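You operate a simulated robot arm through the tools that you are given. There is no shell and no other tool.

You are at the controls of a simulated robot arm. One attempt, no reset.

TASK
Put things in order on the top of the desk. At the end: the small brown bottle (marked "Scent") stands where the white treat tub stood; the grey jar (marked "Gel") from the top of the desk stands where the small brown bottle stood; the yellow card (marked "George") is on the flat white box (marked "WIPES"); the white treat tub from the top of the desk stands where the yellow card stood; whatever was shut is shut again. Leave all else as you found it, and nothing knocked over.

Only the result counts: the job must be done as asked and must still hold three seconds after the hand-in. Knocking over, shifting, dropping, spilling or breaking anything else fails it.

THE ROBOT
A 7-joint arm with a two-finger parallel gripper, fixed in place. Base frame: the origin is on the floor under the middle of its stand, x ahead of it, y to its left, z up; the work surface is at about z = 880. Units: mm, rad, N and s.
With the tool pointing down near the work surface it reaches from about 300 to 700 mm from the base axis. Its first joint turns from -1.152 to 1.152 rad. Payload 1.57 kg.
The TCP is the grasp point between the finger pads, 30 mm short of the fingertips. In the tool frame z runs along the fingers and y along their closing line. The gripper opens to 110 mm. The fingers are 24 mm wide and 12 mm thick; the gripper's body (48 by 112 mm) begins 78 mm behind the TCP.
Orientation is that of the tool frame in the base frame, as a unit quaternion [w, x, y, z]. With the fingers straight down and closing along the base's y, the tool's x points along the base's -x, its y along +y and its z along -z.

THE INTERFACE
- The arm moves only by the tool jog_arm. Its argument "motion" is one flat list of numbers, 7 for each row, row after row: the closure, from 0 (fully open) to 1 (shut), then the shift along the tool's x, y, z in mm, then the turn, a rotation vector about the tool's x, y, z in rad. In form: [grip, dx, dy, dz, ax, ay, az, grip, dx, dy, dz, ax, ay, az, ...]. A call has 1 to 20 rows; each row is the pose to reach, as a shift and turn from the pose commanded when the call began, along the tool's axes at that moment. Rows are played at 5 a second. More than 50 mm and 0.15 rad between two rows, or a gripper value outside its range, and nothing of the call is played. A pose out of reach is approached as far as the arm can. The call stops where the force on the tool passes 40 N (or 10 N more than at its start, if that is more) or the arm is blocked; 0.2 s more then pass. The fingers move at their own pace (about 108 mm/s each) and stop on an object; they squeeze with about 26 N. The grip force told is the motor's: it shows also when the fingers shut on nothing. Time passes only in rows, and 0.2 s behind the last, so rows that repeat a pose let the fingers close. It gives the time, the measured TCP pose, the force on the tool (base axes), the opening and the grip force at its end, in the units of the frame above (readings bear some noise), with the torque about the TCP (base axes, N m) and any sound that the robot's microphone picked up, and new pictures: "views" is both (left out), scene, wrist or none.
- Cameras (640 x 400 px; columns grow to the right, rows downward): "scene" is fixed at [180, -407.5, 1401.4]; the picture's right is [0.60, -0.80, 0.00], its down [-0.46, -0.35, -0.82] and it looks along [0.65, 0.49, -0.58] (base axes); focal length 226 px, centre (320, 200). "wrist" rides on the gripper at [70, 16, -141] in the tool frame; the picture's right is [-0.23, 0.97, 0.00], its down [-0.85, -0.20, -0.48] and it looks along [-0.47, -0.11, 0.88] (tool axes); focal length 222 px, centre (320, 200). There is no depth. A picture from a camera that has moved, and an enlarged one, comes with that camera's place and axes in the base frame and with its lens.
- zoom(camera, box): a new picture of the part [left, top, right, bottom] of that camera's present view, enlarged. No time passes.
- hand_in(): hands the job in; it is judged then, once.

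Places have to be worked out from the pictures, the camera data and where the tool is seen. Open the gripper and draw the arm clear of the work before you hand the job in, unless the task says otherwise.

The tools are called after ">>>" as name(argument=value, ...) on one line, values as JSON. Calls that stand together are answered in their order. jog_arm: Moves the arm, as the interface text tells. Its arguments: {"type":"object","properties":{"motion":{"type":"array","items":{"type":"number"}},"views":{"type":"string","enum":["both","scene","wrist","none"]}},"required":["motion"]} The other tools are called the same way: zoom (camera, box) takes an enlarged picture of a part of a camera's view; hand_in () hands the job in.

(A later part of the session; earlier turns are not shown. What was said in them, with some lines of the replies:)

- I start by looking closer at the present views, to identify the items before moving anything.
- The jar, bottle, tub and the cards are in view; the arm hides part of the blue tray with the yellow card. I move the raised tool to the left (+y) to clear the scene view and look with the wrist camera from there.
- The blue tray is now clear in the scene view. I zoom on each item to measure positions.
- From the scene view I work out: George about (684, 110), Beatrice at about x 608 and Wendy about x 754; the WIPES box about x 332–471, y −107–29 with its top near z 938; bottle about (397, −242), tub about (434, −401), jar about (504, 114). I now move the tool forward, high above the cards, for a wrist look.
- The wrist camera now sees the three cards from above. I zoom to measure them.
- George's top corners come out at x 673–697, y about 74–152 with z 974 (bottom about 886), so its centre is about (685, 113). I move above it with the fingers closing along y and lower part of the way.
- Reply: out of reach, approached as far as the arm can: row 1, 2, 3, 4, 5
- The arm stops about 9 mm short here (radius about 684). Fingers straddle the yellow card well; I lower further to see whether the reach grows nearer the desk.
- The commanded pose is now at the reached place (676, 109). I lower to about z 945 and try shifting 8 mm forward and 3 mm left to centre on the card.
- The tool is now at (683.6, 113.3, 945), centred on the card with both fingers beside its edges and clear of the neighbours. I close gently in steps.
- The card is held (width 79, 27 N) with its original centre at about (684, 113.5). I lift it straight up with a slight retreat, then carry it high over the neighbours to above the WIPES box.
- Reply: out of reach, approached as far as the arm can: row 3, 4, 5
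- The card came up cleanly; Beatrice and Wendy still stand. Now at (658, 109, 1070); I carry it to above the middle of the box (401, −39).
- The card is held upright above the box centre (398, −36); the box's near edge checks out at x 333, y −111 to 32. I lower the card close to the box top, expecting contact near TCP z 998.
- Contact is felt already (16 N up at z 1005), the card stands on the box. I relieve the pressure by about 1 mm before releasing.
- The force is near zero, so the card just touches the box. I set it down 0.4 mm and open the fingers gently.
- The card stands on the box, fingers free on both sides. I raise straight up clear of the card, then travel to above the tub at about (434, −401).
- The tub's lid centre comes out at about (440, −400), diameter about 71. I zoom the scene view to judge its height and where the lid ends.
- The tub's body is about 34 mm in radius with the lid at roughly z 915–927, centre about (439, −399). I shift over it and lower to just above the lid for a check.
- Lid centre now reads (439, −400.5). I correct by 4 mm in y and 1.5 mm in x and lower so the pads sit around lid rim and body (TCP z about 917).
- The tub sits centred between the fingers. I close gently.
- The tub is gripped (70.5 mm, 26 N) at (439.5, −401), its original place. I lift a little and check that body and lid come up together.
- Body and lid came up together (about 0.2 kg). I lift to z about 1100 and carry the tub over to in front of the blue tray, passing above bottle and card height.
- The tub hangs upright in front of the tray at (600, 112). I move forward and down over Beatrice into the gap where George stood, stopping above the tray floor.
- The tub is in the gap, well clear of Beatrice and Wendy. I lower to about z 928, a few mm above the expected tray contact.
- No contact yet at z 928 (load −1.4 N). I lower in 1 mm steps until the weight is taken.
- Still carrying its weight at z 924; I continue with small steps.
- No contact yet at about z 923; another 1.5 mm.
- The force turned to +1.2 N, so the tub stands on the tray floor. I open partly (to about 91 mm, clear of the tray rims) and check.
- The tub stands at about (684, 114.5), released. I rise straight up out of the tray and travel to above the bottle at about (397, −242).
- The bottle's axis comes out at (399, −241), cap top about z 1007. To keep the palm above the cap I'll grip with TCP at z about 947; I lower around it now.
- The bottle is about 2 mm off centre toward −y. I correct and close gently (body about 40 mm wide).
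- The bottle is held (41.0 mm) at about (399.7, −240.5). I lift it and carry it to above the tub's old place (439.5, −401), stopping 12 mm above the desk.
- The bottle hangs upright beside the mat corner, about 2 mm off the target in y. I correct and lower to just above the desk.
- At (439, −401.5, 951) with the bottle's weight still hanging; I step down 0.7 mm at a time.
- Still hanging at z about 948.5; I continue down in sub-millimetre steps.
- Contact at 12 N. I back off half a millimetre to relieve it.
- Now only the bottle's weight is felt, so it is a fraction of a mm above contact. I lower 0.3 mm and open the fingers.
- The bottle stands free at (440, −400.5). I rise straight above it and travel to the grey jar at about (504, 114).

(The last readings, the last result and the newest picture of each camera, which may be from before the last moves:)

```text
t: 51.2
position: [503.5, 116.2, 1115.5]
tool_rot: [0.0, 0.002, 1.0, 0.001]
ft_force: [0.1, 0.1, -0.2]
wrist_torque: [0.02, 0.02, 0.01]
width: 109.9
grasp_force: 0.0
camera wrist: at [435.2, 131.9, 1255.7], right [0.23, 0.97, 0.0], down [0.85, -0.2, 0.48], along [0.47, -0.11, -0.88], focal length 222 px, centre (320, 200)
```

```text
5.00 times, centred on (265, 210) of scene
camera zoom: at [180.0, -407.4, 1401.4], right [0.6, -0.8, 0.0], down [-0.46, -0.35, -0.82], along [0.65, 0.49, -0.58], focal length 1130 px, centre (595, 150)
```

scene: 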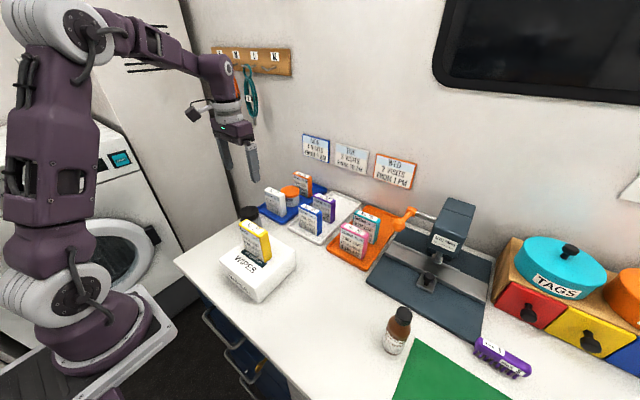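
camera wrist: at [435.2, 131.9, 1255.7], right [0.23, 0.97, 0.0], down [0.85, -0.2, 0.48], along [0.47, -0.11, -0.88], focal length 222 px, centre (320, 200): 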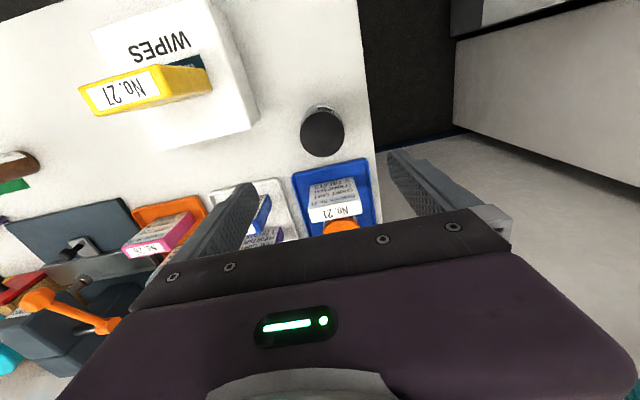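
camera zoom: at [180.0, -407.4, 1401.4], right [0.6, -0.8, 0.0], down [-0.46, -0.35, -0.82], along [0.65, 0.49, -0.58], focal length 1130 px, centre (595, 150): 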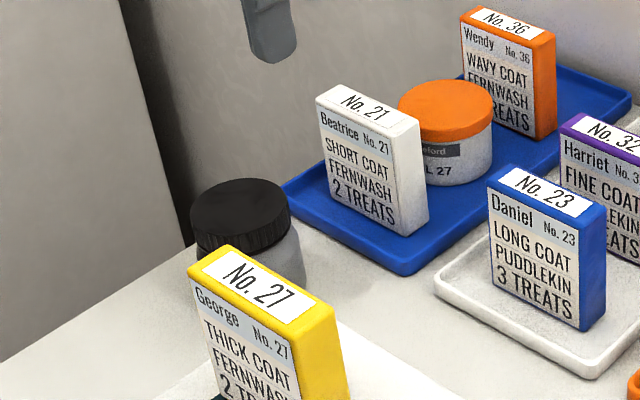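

Everything placed so far stands well. The jar's centre works out to about (501.5, 119.5); I shift over it and lower to just above its lid.

>>> jog_arm(motion=[0, 1, 2, 30, 0, 0, 0, 0, 2, 3.3, 70, 0, 0, 0, 0, 2, 3.3, 110, 0, 0, 0, 0, 2, 3.3, 125, 0, 0, 0, 0, 2, 3.3, 125, 0, 0, 0], views="both")

>>> zoom(camera="wrist", box=[220, 60, 430, 220])

>>> zoom(camera="scene", box=[205, 160, 325, 260])

```text
t: 52.4
position: [503.2, 116.9, 989.3]
tool_rot: [0.0, 0.0, 1.0, 0.001]
ft_force: [-0.2, -0.1, 0.5]
wrist_torque: [-0.03, -0.02, 0.02]
width: 109.9
grasp_force: 0.1
camera wrist: at [434.3, 132.2, 1129.1], right [0.23, 0.97, 0.0], down [0.85, -0.2, 0.48], along [0.47, -0.11, -0.88], focal length 222 px, centre (320, 200)
```

scene: 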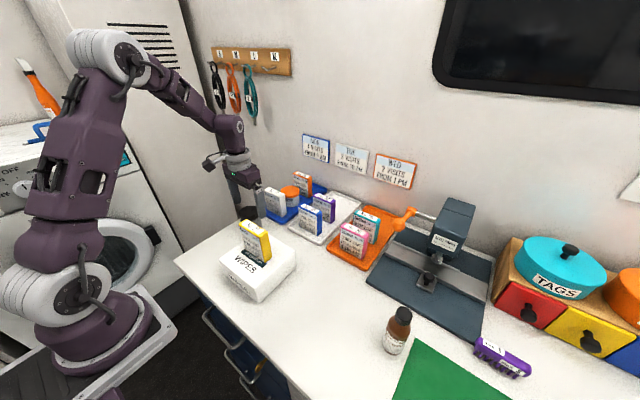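
wrist: 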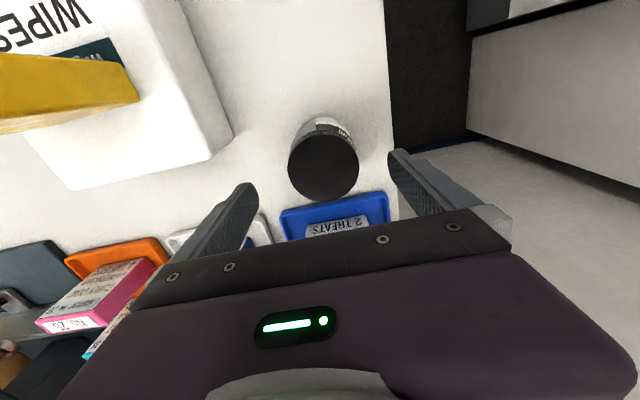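

```text
2.50 times, centred on (325, 140) of wrist
camera zoom: at [434.3, 132.2, 1129.1], right [0.23, 0.97, 0.0], down [0.85, -0.2, 0.48], along [0.47, -0.11, -0.88], focal length 555 px, centre (308, 350)
```

zoom: 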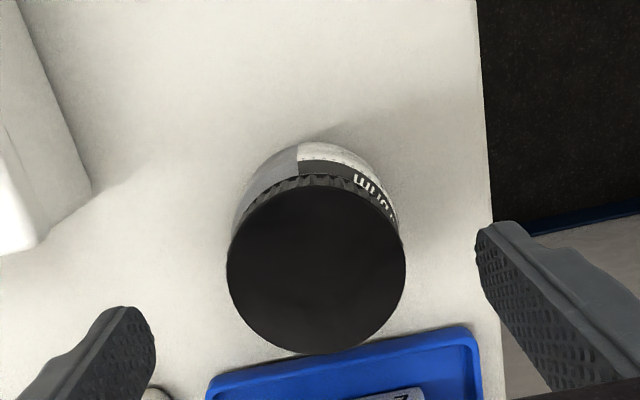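

```text
4.00 times, centred on (265, 210) of scene
camera zoom: at [180.0, -407.5, 1401.4], right [0.6, -0.8, 0.0], down [-0.46, -0.35, -0.82], along [0.65, 0.49, -0.58], focal length 904 px, centre (540, 160)
```

zoom: 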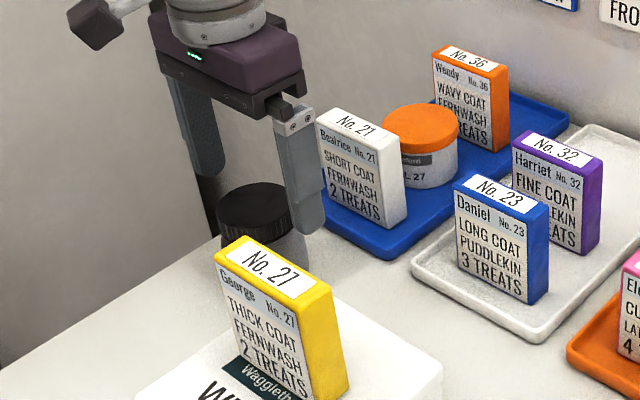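

The jar's lid centre reads (500.5, 119.5), body about 66 mm wide. I correct by about 2–3 mm and lower so the pads embrace the body (TCP z about 917).

>>> jog_arm(motion=[0, 1.8, 2.7, 15, 0, 0, 0, 0, 1.8, 2.7, 35, 0, 0, 0, 0, 1.8, 2.7, 55, 0, 0, 0, 0, 1.8, 2.7, 72, 0, 0, 0, 0, 1.8, 2.7, 72, 0, 0, 0], views="both")

>>> zoom(camera="wrist", box=[220, 60, 430, 220])

>>> zoom(camera="scene", box=[205, 160, 325, 260])

```text
t: 53.6
position: [502.5, 119.7, 917.1]
tool_rot: [0.001, 0.001, 1.0, 0.0]
ft_force: [-0.6, -0.1, -0.2]
wrist_torque: [0.02, -0.03, 0.0]
width: 110.1
grasp_force: 0.2
camera wrist: at [433.5, 136.5, 1057.1], right [0.23, 0.97, 0.0], down [0.85, -0.2, 0.48], along [0.47, -0.11, -0.88], focal length 222 px, centre (320, 200)
```

scene: 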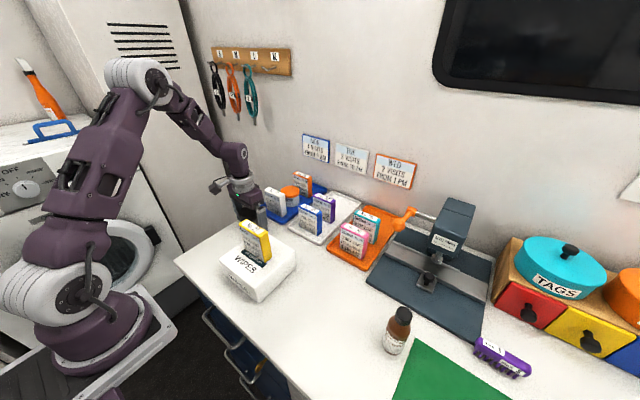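
wrist: 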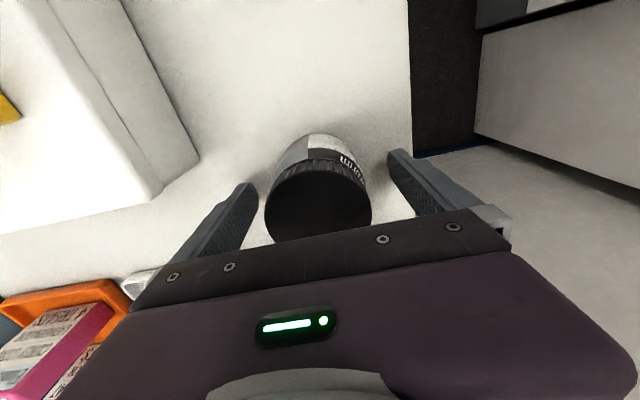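

```text
2.50 times, centred on (325, 140) of wrist
camera zoom: at [433.5, 136.5, 1057.1], right [0.23, 0.97, 0.0], down [0.85, -0.2, 0.48], along [0.47, -0.11, -0.88], focal length 555 px, centre (308, 350)
```

zoom: 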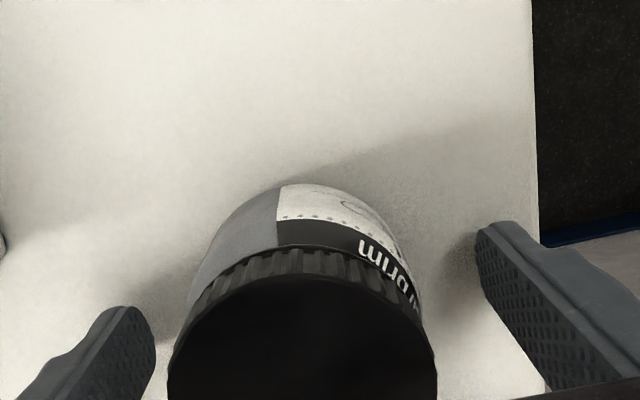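

```text
4.00 times, centred on (265, 210) of scene
camera zoom: at [180.0, -407.5, 1401.4], right [0.6, -0.8, 0.0], down [-0.46, -0.35, -0.82], along [0.65, 0.49, -0.58], focal length 904 px, centre (540, 160)
```

zoom: 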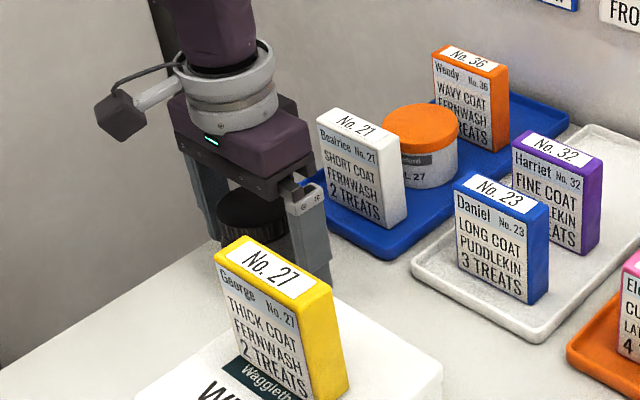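

The jar is within about 1.5 mm of centre. I correct and close on the body gently.

>>> jog_arm(motion=[0.15, 0, -1.2, 0, 0, 0, 0, 0.28, 0, -1.2, 0, 0, 0, 0, 0.34, 0, -1.2, 0, 0, 0, 0, 0.38, 0, -1.2, 0, 0, 0, 0, 0.41, 0, -1.2, 0, 0, 0, 0, 0.45, 0, -1.2, 0, 0, 0, 0, 0.52, 0, -1.2, 0, 0, 0, 0, 0.52, 0, -1.2, 0, 0, 0, 0], views="wrist")

>>> zoom(camera="scene", box=[205, 160, 325, 260])

>>> zoom(camera="wrist", box=[220, 60, 430, 220])

```text
t: 55.4
position: [502.5, 119.0, 916.8]
tool_rot: [-0.001, -0.001, 1.0, 0.0]
ft_force: [0.3, 1.8, 0.5]
wrist_torque: [0.01, -0.02, 0.02]
width: 65.3
grasp_force: 25.9
camera wrist: at [433.4, 135.3, 1057.0], right [0.23, 0.97, 0.0], down [0.85, -0.2, 0.48], along [0.47, -0.11, -0.88], focal length 222 px, centre (320, 200)
```

wrist: 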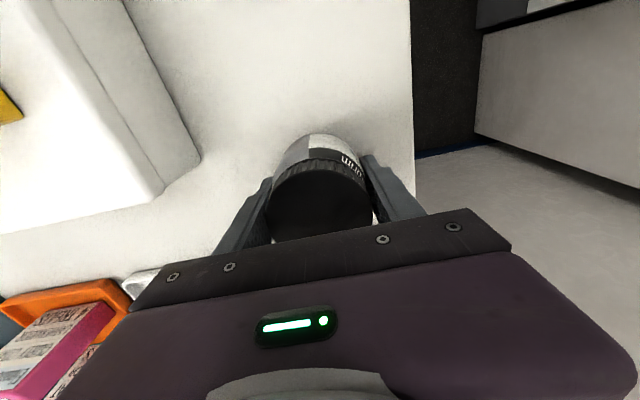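

```text
4.00 times, centred on (265, 210) of scene
camera zoom: at [180.0, -407.4, 1401.4], right [0.6, -0.8, 0.0], down [-0.46, -0.35, -0.82], along [0.65, 0.49, -0.58], focal length 904 px, centre (540, 160)
```

zoom: 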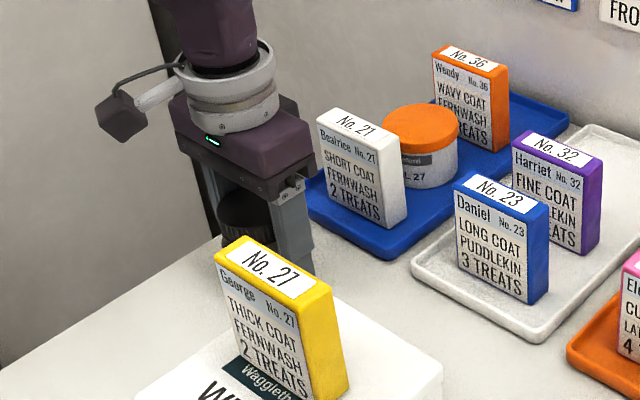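

```text
2.50 times, centred on (325, 140) of wrist
camera zoom: at [433.4, 135.3, 1057.0], right [0.23, 0.97, 0.0], down [0.85, -0.2, 0.48], along [0.47, -0.11, -0.88], focal length 555 px, centre (308, 350)
```

zoom: 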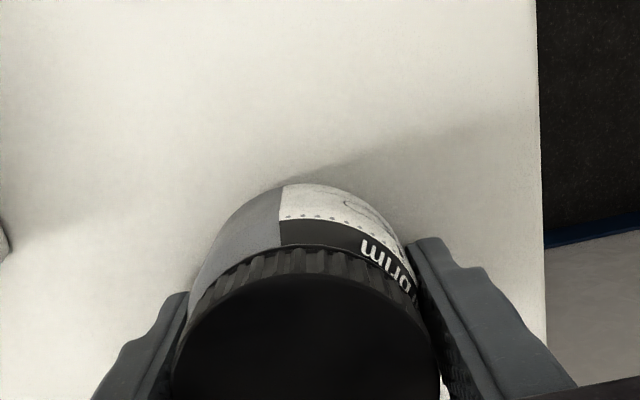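

The jar is held at 65.3 mm. I lift it a little and check load and pose.

>>> jog_arm(motion=[0.52, 0, 0, -8, 0, 0, 0, 0.52, 0, 0, -20, 0, 0, 0, 0.52, 0, 0, -40, 0, 0, 0, 0.52, 0, 0, -40, 0, 0, 0], views="both")

>>> zoom(camera="scene", box=[205, 160, 325, 260])

>>> zoom(camera="wrist", box=[220, 60, 430, 220])

```text
t: 56.4
position: [499.6, 118.4, 958.2]
tool_rot: [0.0, 0.0, 1.0, 0.0]
ft_force: [-0.3, -0.3, -2.0]
wrist_torque: [0.01, 0.04, -0.04]
width: 65.2
grasp_force: 26.7
camera wrist: at [432.1, 135.0, 1097.8], right [0.23, 0.97, 0.0], down [0.85, -0.2, 0.48], along [0.47, -0.11, -0.88], focal length 222 px, centre (320, 200)
```

scene: 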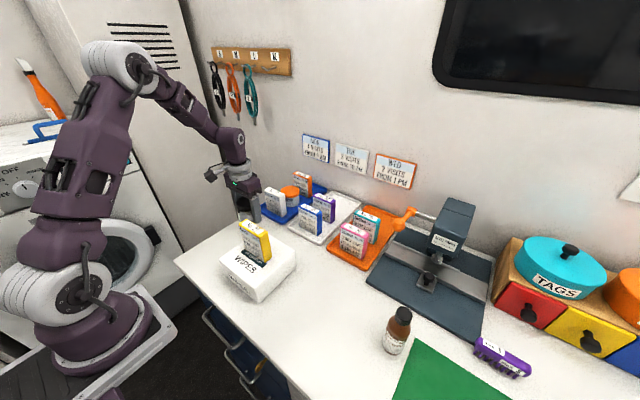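
wrist: 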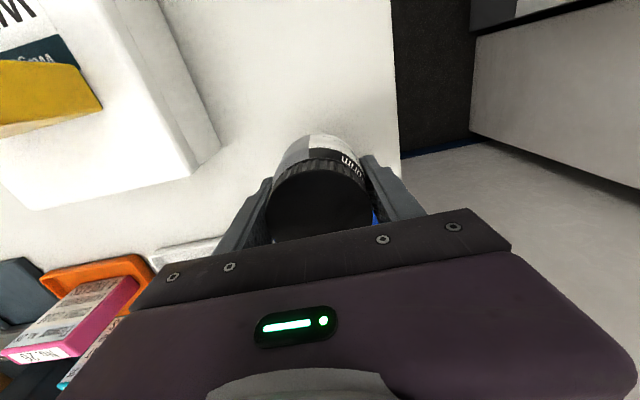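

```text
4.00 times, centred on (265, 210) of scene
camera zoom: at [180.0, -407.5, 1401.4], right [0.6, -0.8, 0.0], down [-0.46, -0.35, -0.82], along [0.65, 0.49, -0.58], focal length 904 px, centre (540, 160)
```

zoom: 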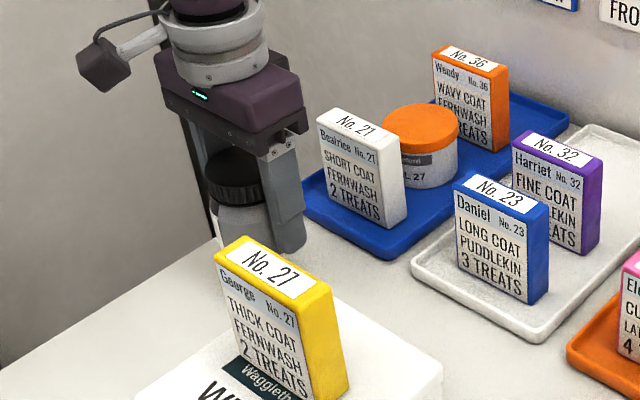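

```text
2.50 times, centred on (325, 140) of wrist
camera zoom: at [432.1, 135.0, 1097.8], right [0.23, 0.97, 0.0], down [0.85, -0.2, 0.48], along [0.47, -0.11, -0.88], focal length 555 px, centre (308, 350)
```

zoom: 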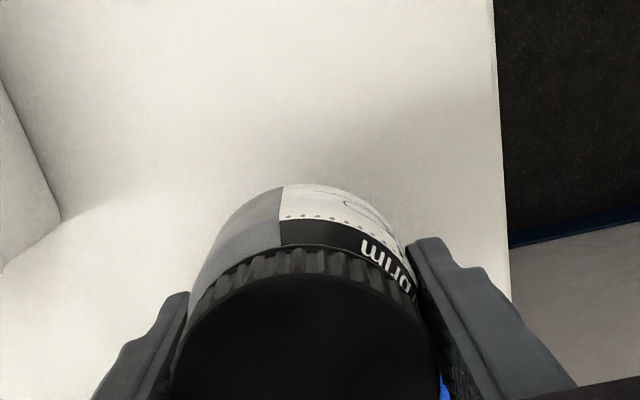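

The jar hangs upright (about 0.2 kg). I raise it over card height and carry it to above the bottle's old place (399.7, −240.7).

>>> jog_arm(motion=[0.52, 0, 0, -45, 0, 0, 0, 0.52, 0, 0, -90, 0, 0, 0, 0.52, 0, 0, -135, 0, 0, 0, 0.52, 0, 0, -155, 0, 0, 0, 0.52, 11.2, -39.9, -155, 0, 0, 0, 0.52, 22.4, -79.8, -155, 0, 0, 0, 0.52, 33.7, -119.7, -155, 0, 0, 0, 0.52, 44.9, -159.6, -155, 0, 0, 0, 0.52, 56.1, -199.5, -155, 0, 0, 0, 0.52, 67.3, -239.4, -155, 0, 0, 0, 0.52, 78.6, -279.3, -155, 0, 0, 0, 0.52, 89.8, -319.2, -155, 0, 0, 0, 0.52, 101, -359, -155, 0, 0, 0, 0.52, 101, -359, -115, 0, 0, 0, 0.52, 101, -359, -75, 0, 0, 0, 0.52, 101, -359, -35, 0, 0, 0, 0.52, 101, -359, 0, 0, 0, 0, 0.52, 101, -359, 0, 0, 0, 0], views="both")

>>> zoom(camera="scene", box=[240, 210, 400, 340])

```text
t: 60.2
position: [401.2, -239.6, 954.9]
tool_rot: [0.0, 0.001, 1.0, 0.0]
ft_force: [0.8, 0.4, -1.8]
wrist_torque: [0.0, -0.01, 0.02]
width: 65.4
grasp_force: 26.1
camera wrist: at [331.1, -223.5, 1095.7], right [0.23, 0.97, 0.0], down [0.85, -0.2, 0.48], along [0.47, -0.11, -0.88], focal length 222 px, centre (320, 200)
```

scene: 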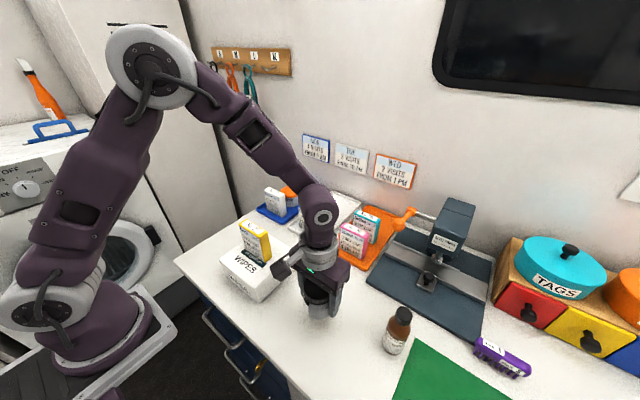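
wrist: 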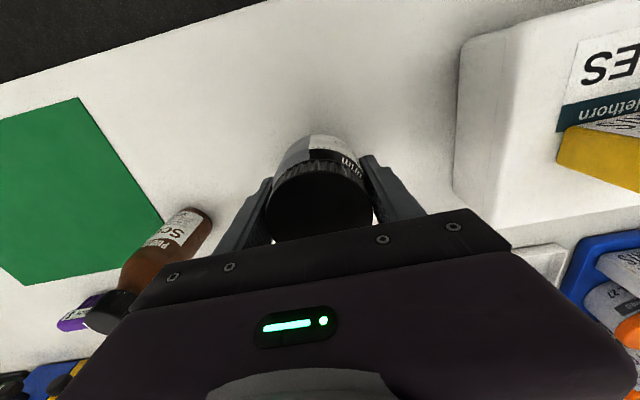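

```text
3.08 times, centred on (320, 275) of scene
camera zoom: at [180.0, -407.5, 1401.4], right [0.6, -0.8, 0.0], down [-0.46, -0.35, -0.82], along [0.65, 0.49, -0.58], focal length 695 px, centre (320, -31)
```

zoom: 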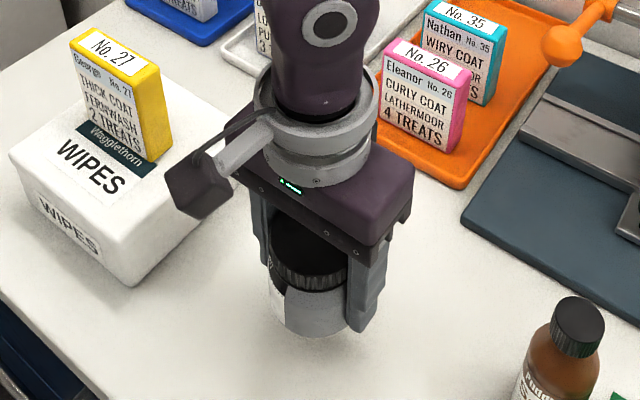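

At (401, −239.6, 955), over the target within about 1 mm. I lower the jar to about 4 mm above the desk.

>>> jog_arm(motion=[0.52, 0.5, -0.8, 15, 0, 0, 0, 0.52, 0.5, -0.8, 27, 0, 0, 0, 0.52, 0.5, -0.8, 35, 0, 0, 0, 0.52, 0.5, -0.8, 35, 0, 0, 0], views="none")

```text
t: 61.2
position: [399.9, -239.6, 921.2]
tool_rot: [0.001, 0.001, 1.0, -0.001]
ft_force: [-0.5, 0.0, -2.1]
wrist_torque: [0.03, 0.02, 0.0]
width: 65.2
grasp_force: 26.3
```

Still hanging (−2.1 N) at z 921; I step down slowly.

>>> jog_arm(motion=[0.52, 0, 0, 0.7, 0, 0, 0, 0.52, 0, 0, 1.4, 0, 0, 0, 0.52, 0, 0, 2.1, 0, 0, 0, 0.52, 0, 0, 2.8, 0, 0, 0, 0.52, 0, 0, 2.8, 0, 0, 0], views="none")

```text
t: 62.4
position: [399.3, -241.8, 919.2]
tool_rot: [0.001, 0.0, 1.0, 0.0]
ft_force: [0.5, -0.4, -0.8]
wrist_torque: [-0.03, -0.02, 0.04]
width: 65.2
grasp_force: 26.1
```

>>> jog_arm(motion=[0.52, 0, 0, 0.5, 0, 0, 0, 0.52, 0, 0, 0.9, 0, 0, 0, 0.52, 0, 0, 0.9, 0, 0, 0], views="none")

```text
t: 63.2
position: [398.9, -242.4, 917.3]
tool_rot: [0.0, 0.0, 1.0, 0.001]
ft_force: [0.7, 0.4, -1.5]
wrist_torque: [-0.05, 0.0, -0.01]
width: 65.3
grasp_force: 26.0
```

No contact yet at z about 917.5; another 0.8 mm.

>>> jog_arm(motion=[0.52, 0, 0, 0.4, 0, 0, 0, 0.52, 0, 0, 0.8, 0, 0, 0, 0.52, 0, 0, 0.8, 0, 0, 0], views="scene")

>>> zoom(camera="scene", box=[280, 240, 370, 330])

```text
t: 64.0
position: [398.1, -242.1, 916.8]
tool_rot: [0.0, 0.0, 1.0, -0.001]
ft_force: [0.5, 0.0, -2.3]
wrist_torque: [-0.01, -0.01, 0.01]
width: 64.9
grasp_force: 26.4
```

scene: 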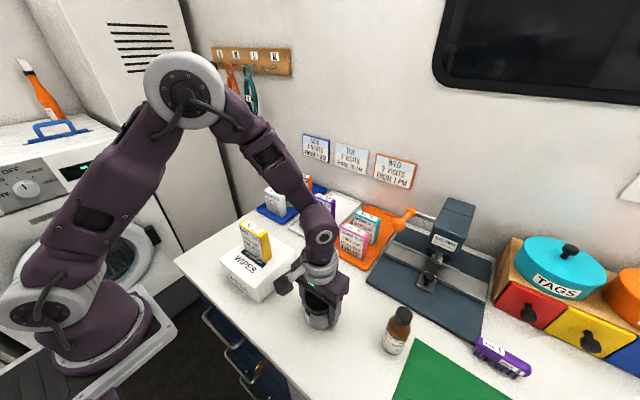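

```text
4.44 times, centred on (325, 285) of scene
camera zoom: at [180.0, -407.5, 1401.4], right [0.6, -0.8, 0.0], down [-0.46, -0.35, -0.82], along [0.65, 0.49, -0.58], focal length 1004 px, centre (298, -178)
```

zoom: 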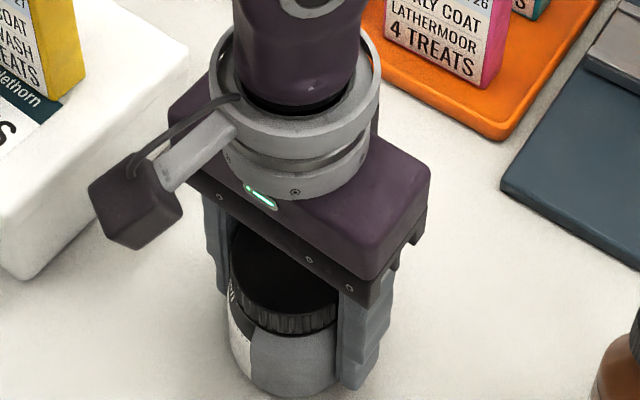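

Still hanging at −2.3 N; a few more fine steps.

>>> jog_arm(motion=[0.52, 0, 0, 0.4, 0, 0, 0, 0.52, 0, 0, 0.8, 0, 0, 0, 0.52, 0, 0, 0.8, 0, 0, 0], views="none")

```text
t: 64.8
position: [398.5, -241.6, 917.1]
tool_rot: [0.0, 0.001, 1.0, 0.0]
ft_force: [-2.3, -1.8, 8.8]
wrist_torque: [0.11, 0.02, 0.02]
width: 65.2
grasp_force: 25.9
```

Contact now (8.8 N). I back off 0.4 mm and open the fingers gradually.

>>> jog_arm(motion=[0.52, 0, 0, -0.3, 0, 0, 0, 0.52, 0, 0, -0.4, 0, 0, 0, 0.42, 0, 0, -0.4, 0, 0, 0, 0.37, 0, 0, -0.4, 0, 0, 0, 0.3, 0, 0, -0.4, 0, 0, 0, 0.15, 0, 0, -0.4, 0, 0, 0, 0, 0, 0, -0.4, 0, 0, 0, 0, 0, 0, -0.4, 0, 0, 0], views="both")

>>> zoom(camera="scene", box=[280, 240, 370, 330])

>>> zoom(camera="wrist", box=[220, 60, 430, 220])

```text
t: 66.6
position: [398.8, -241.9, 917.2]
tool_rot: [0.0, 0.0, 1.0, -0.001]
ft_force: [-0.8, 0.0, 0.7]
wrist_torque: [0.01, -0.01, 0.02]
width: 109.7
grasp_force: 0.1
camera wrist: at [330.5, -224.8, 1057.3], right [0.23, 0.97, 0.0], down [0.85, -0.2, 0.48], along [0.47, -0.11, -0.88], focal length 222 px, centre (320, 200)
```

scene: 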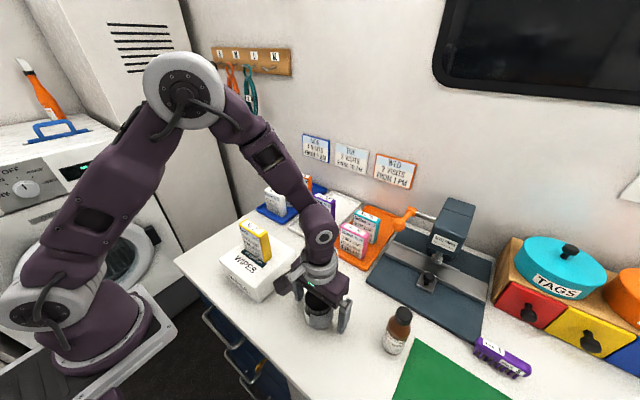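
wrist: 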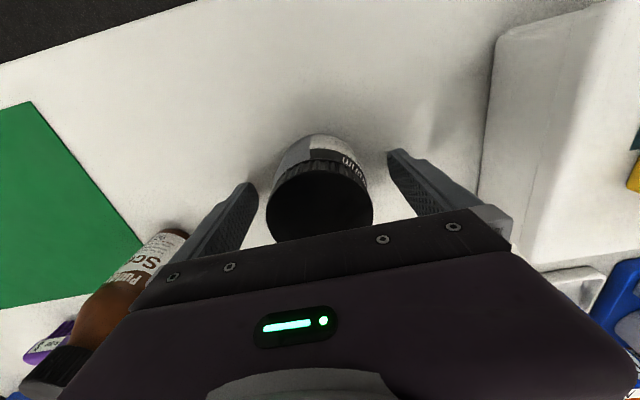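

```text
4.44 times, centred on (325, 285) of scene
camera zoom: at [180.0, -407.5, 1401.4], right [0.6, -0.8, 0.0], down [-0.46, -0.35, -0.82], along [0.65, 0.49, -0.58], focal length 1004 px, centre (298, -178)
```

zoom: 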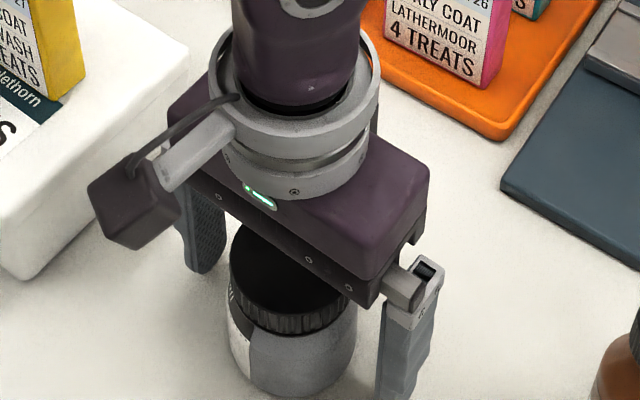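

```text
2.50 times, centred on (325, 140) of wrist
camera zoom: at [330.5, -224.8, 1057.3], right [0.23, 0.97, 0.0], down [0.85, -0.2, 0.48], along [0.47, -0.11, -0.88], focal length 555 px, centre (308, 350)
```

zoom: 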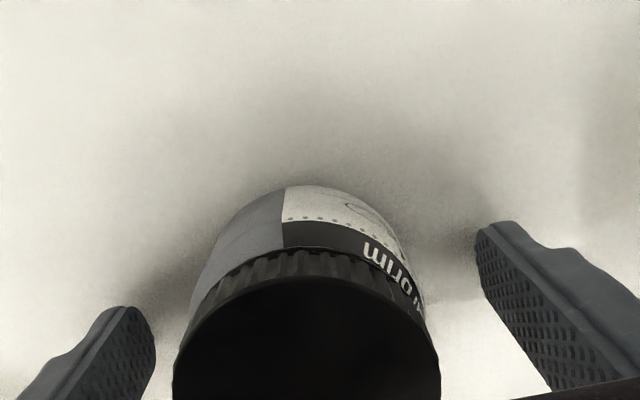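

The jar stands at about (399, −241.5), fingers free. I rise straight up and withdraw toward the start pose to check everything.

>>> jog_arm(motion=[0, 0, 0, -40, 0, 0, 0, 0, 0, 0, -85, 0, 0, 0, 0, 0, 0, -130, 0, 0, 0, 0, 0, 0, -175, 0, 0, 0, 0, 0, 0, -215, 0, 0, 0, 0, 20, 20, -250, 0, 0, 0, 0, 40, 40, -285, 0, 0, 0, 0, 60, 60, -310, 0, 0, 0, 0, 80, 80, -334, 0, 0, 0, 0, 80, 80, -334, 0, 0, 0], views="both")

>>> zoom(camera="scene", box=[180, 160, 420, 310])

>>> zoom(camera="scene", box=[280, 250, 540, 400])

>>> zoom(camera="wrist", box=[200, 60, 520, 240])

```text
t: 68.8
position: [318.5, -161.1, 1252.4]
tool_rot: [0.001, 0.001, 1.0, -0.001]
ft_force: [-0.5, -0.9, -0.3]
wrist_torque: [-0.02, 0.01, 0.03]
width: 110.0
grasp_force: 0.1
camera wrist: at [249.8, -144.9, 1392.4], right [0.23, 0.97, 0.0], down [0.85, -0.2, 0.48], along [0.47, -0.11, -0.88], focal length 222 px, centre (320, 200)
```

scene: 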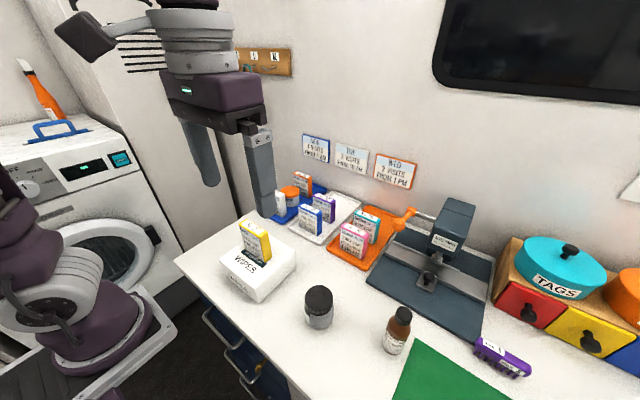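
wrist: 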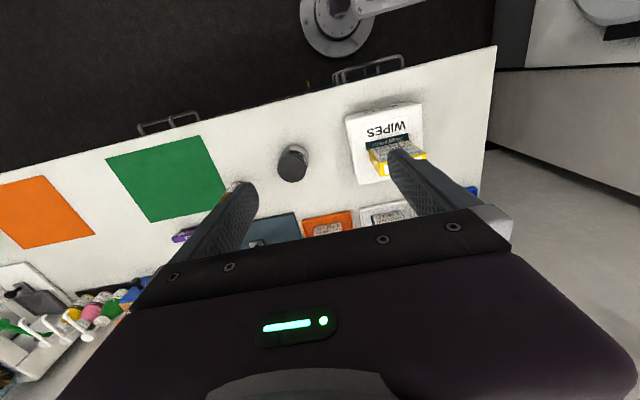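

```text
2.67 times, centred on (300, 235) of scene
camera zoom: at [180.0, -407.4, 1401.4], right [0.6, -0.8, 0.0], down [-0.46, -0.35, -0.82], along [0.65, 0.49, -0.58], focal length 603 px, centre (373, 107)
```

zoom: 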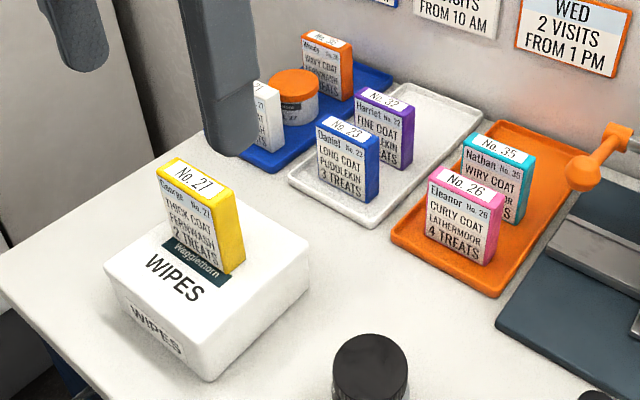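

```text
2.46 times, centred on (410, 325) of scene
camera zoom: at [180.0, -407.4, 1401.4], right [0.6, -0.8, 0.0], down [-0.46, -0.35, -0.82], along [0.65, 0.49, -0.58], focal length 556 px, centre (98, -108)
```

zoom: 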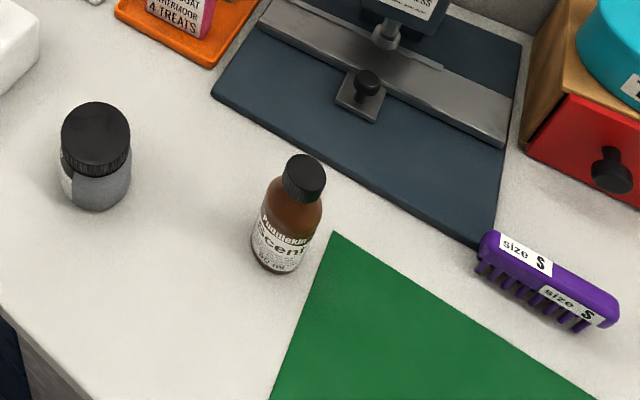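

```text
2.00 times, centred on (360, 150) of wrist
camera zoom: at [249.8, -144.9, 1392.4], right [0.23, 0.97, 0.0], down [0.85, -0.2, 0.48], along [0.47, -0.11, -0.88], focal length 444 px, centre (240, 300)
```

zoom: 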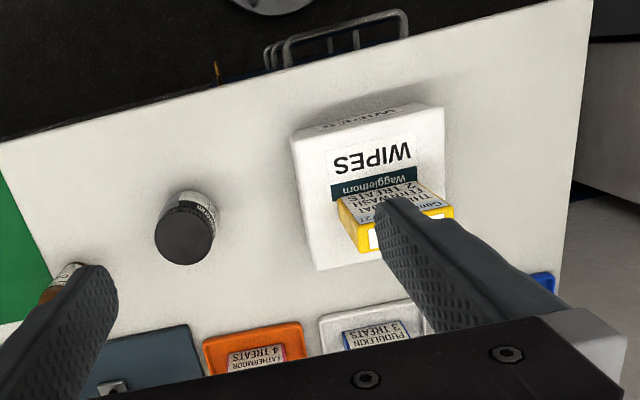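

All four pieces stand at their places: jar about (398.5, −243), bottle about (438, −399), tub in the blue tray and George on the WIPES box; nothing else has shifted. One last zoom on the jar's label and the tray before handing in.

>>> zoom(camera="wrist", box=[265, 135, 325, 190])

>>> zoom(camera="scene", box=[255, 165, 335, 225])

```text
7.27 times, centred on (295, 162) of wrist
camera zoom: at [249.8, -144.9, 1392.4], right [0.23, 0.97, 0.0], down [0.85, -0.2, 0.48], along [0.47, -0.11, -0.88], focal length 1615 px, centre (502, 473)
```

zoom: 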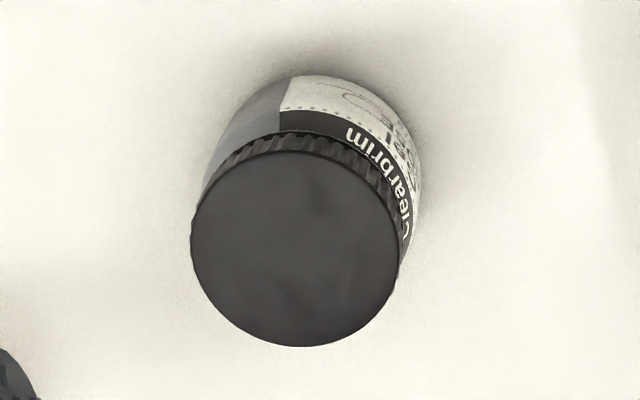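

```text
6.67 times, centred on (295, 195) of scene
camera zoom: at [180.0, -407.4, 1401.4], right [0.6, -0.8, 0.0], down [-0.46, -0.35, -0.82], along [0.65, 0.49, -0.58], focal length 1507 px, centre (487, 233)
```

zoom: 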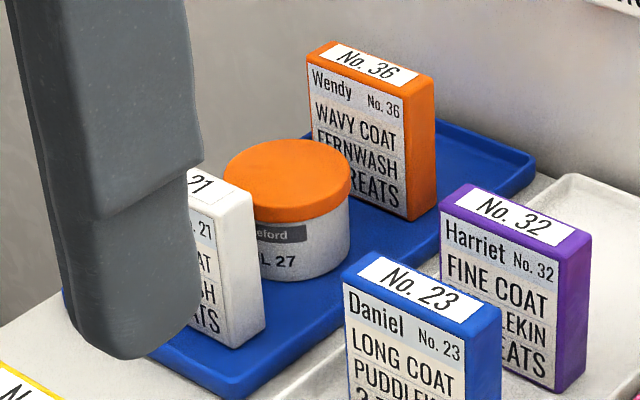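

The jar's label reads "Clearbrim", and the part below that would carry the product word is turned away and can't be read here; it was the only grey jar I saw on the desk top. The tub stands between Beatrice and Wendy, nothing was opened, and the gripper is open and clear, so I hand in.

>>> hand_in()

```text
The job is handed in.
```

I moved all four items and handed the job in; nothing was knocked over or visibly shifted.

| Item | Where it stands now | Position (x, y in mm) |
|---|---|---|
| Yellow card ("George") | upright on the WIPES box | about (402, −38) |
| White treat tub | in the blue tray, where the yellow card stood | about (684, 114) |
| Brown bottle ("Scent") | where the tub stood | about (440, −400) |
| Grey jar | where the bottle stood | about (399, −241) |

Each item stands within a few millimetres of where the earlier one was, judged from the pictures and tool readings.

- **Jar label:** I never read the word "Gel" on the jar. The part of its label I could see says "Clearbrim". I took it as the right one because it was the only grey jar I saw on the desk top.
- **Shut things:** I opened nothing, so nothing needed shutting again.

The gripper is open and the arm is back near its starting pose, clear of the desk.
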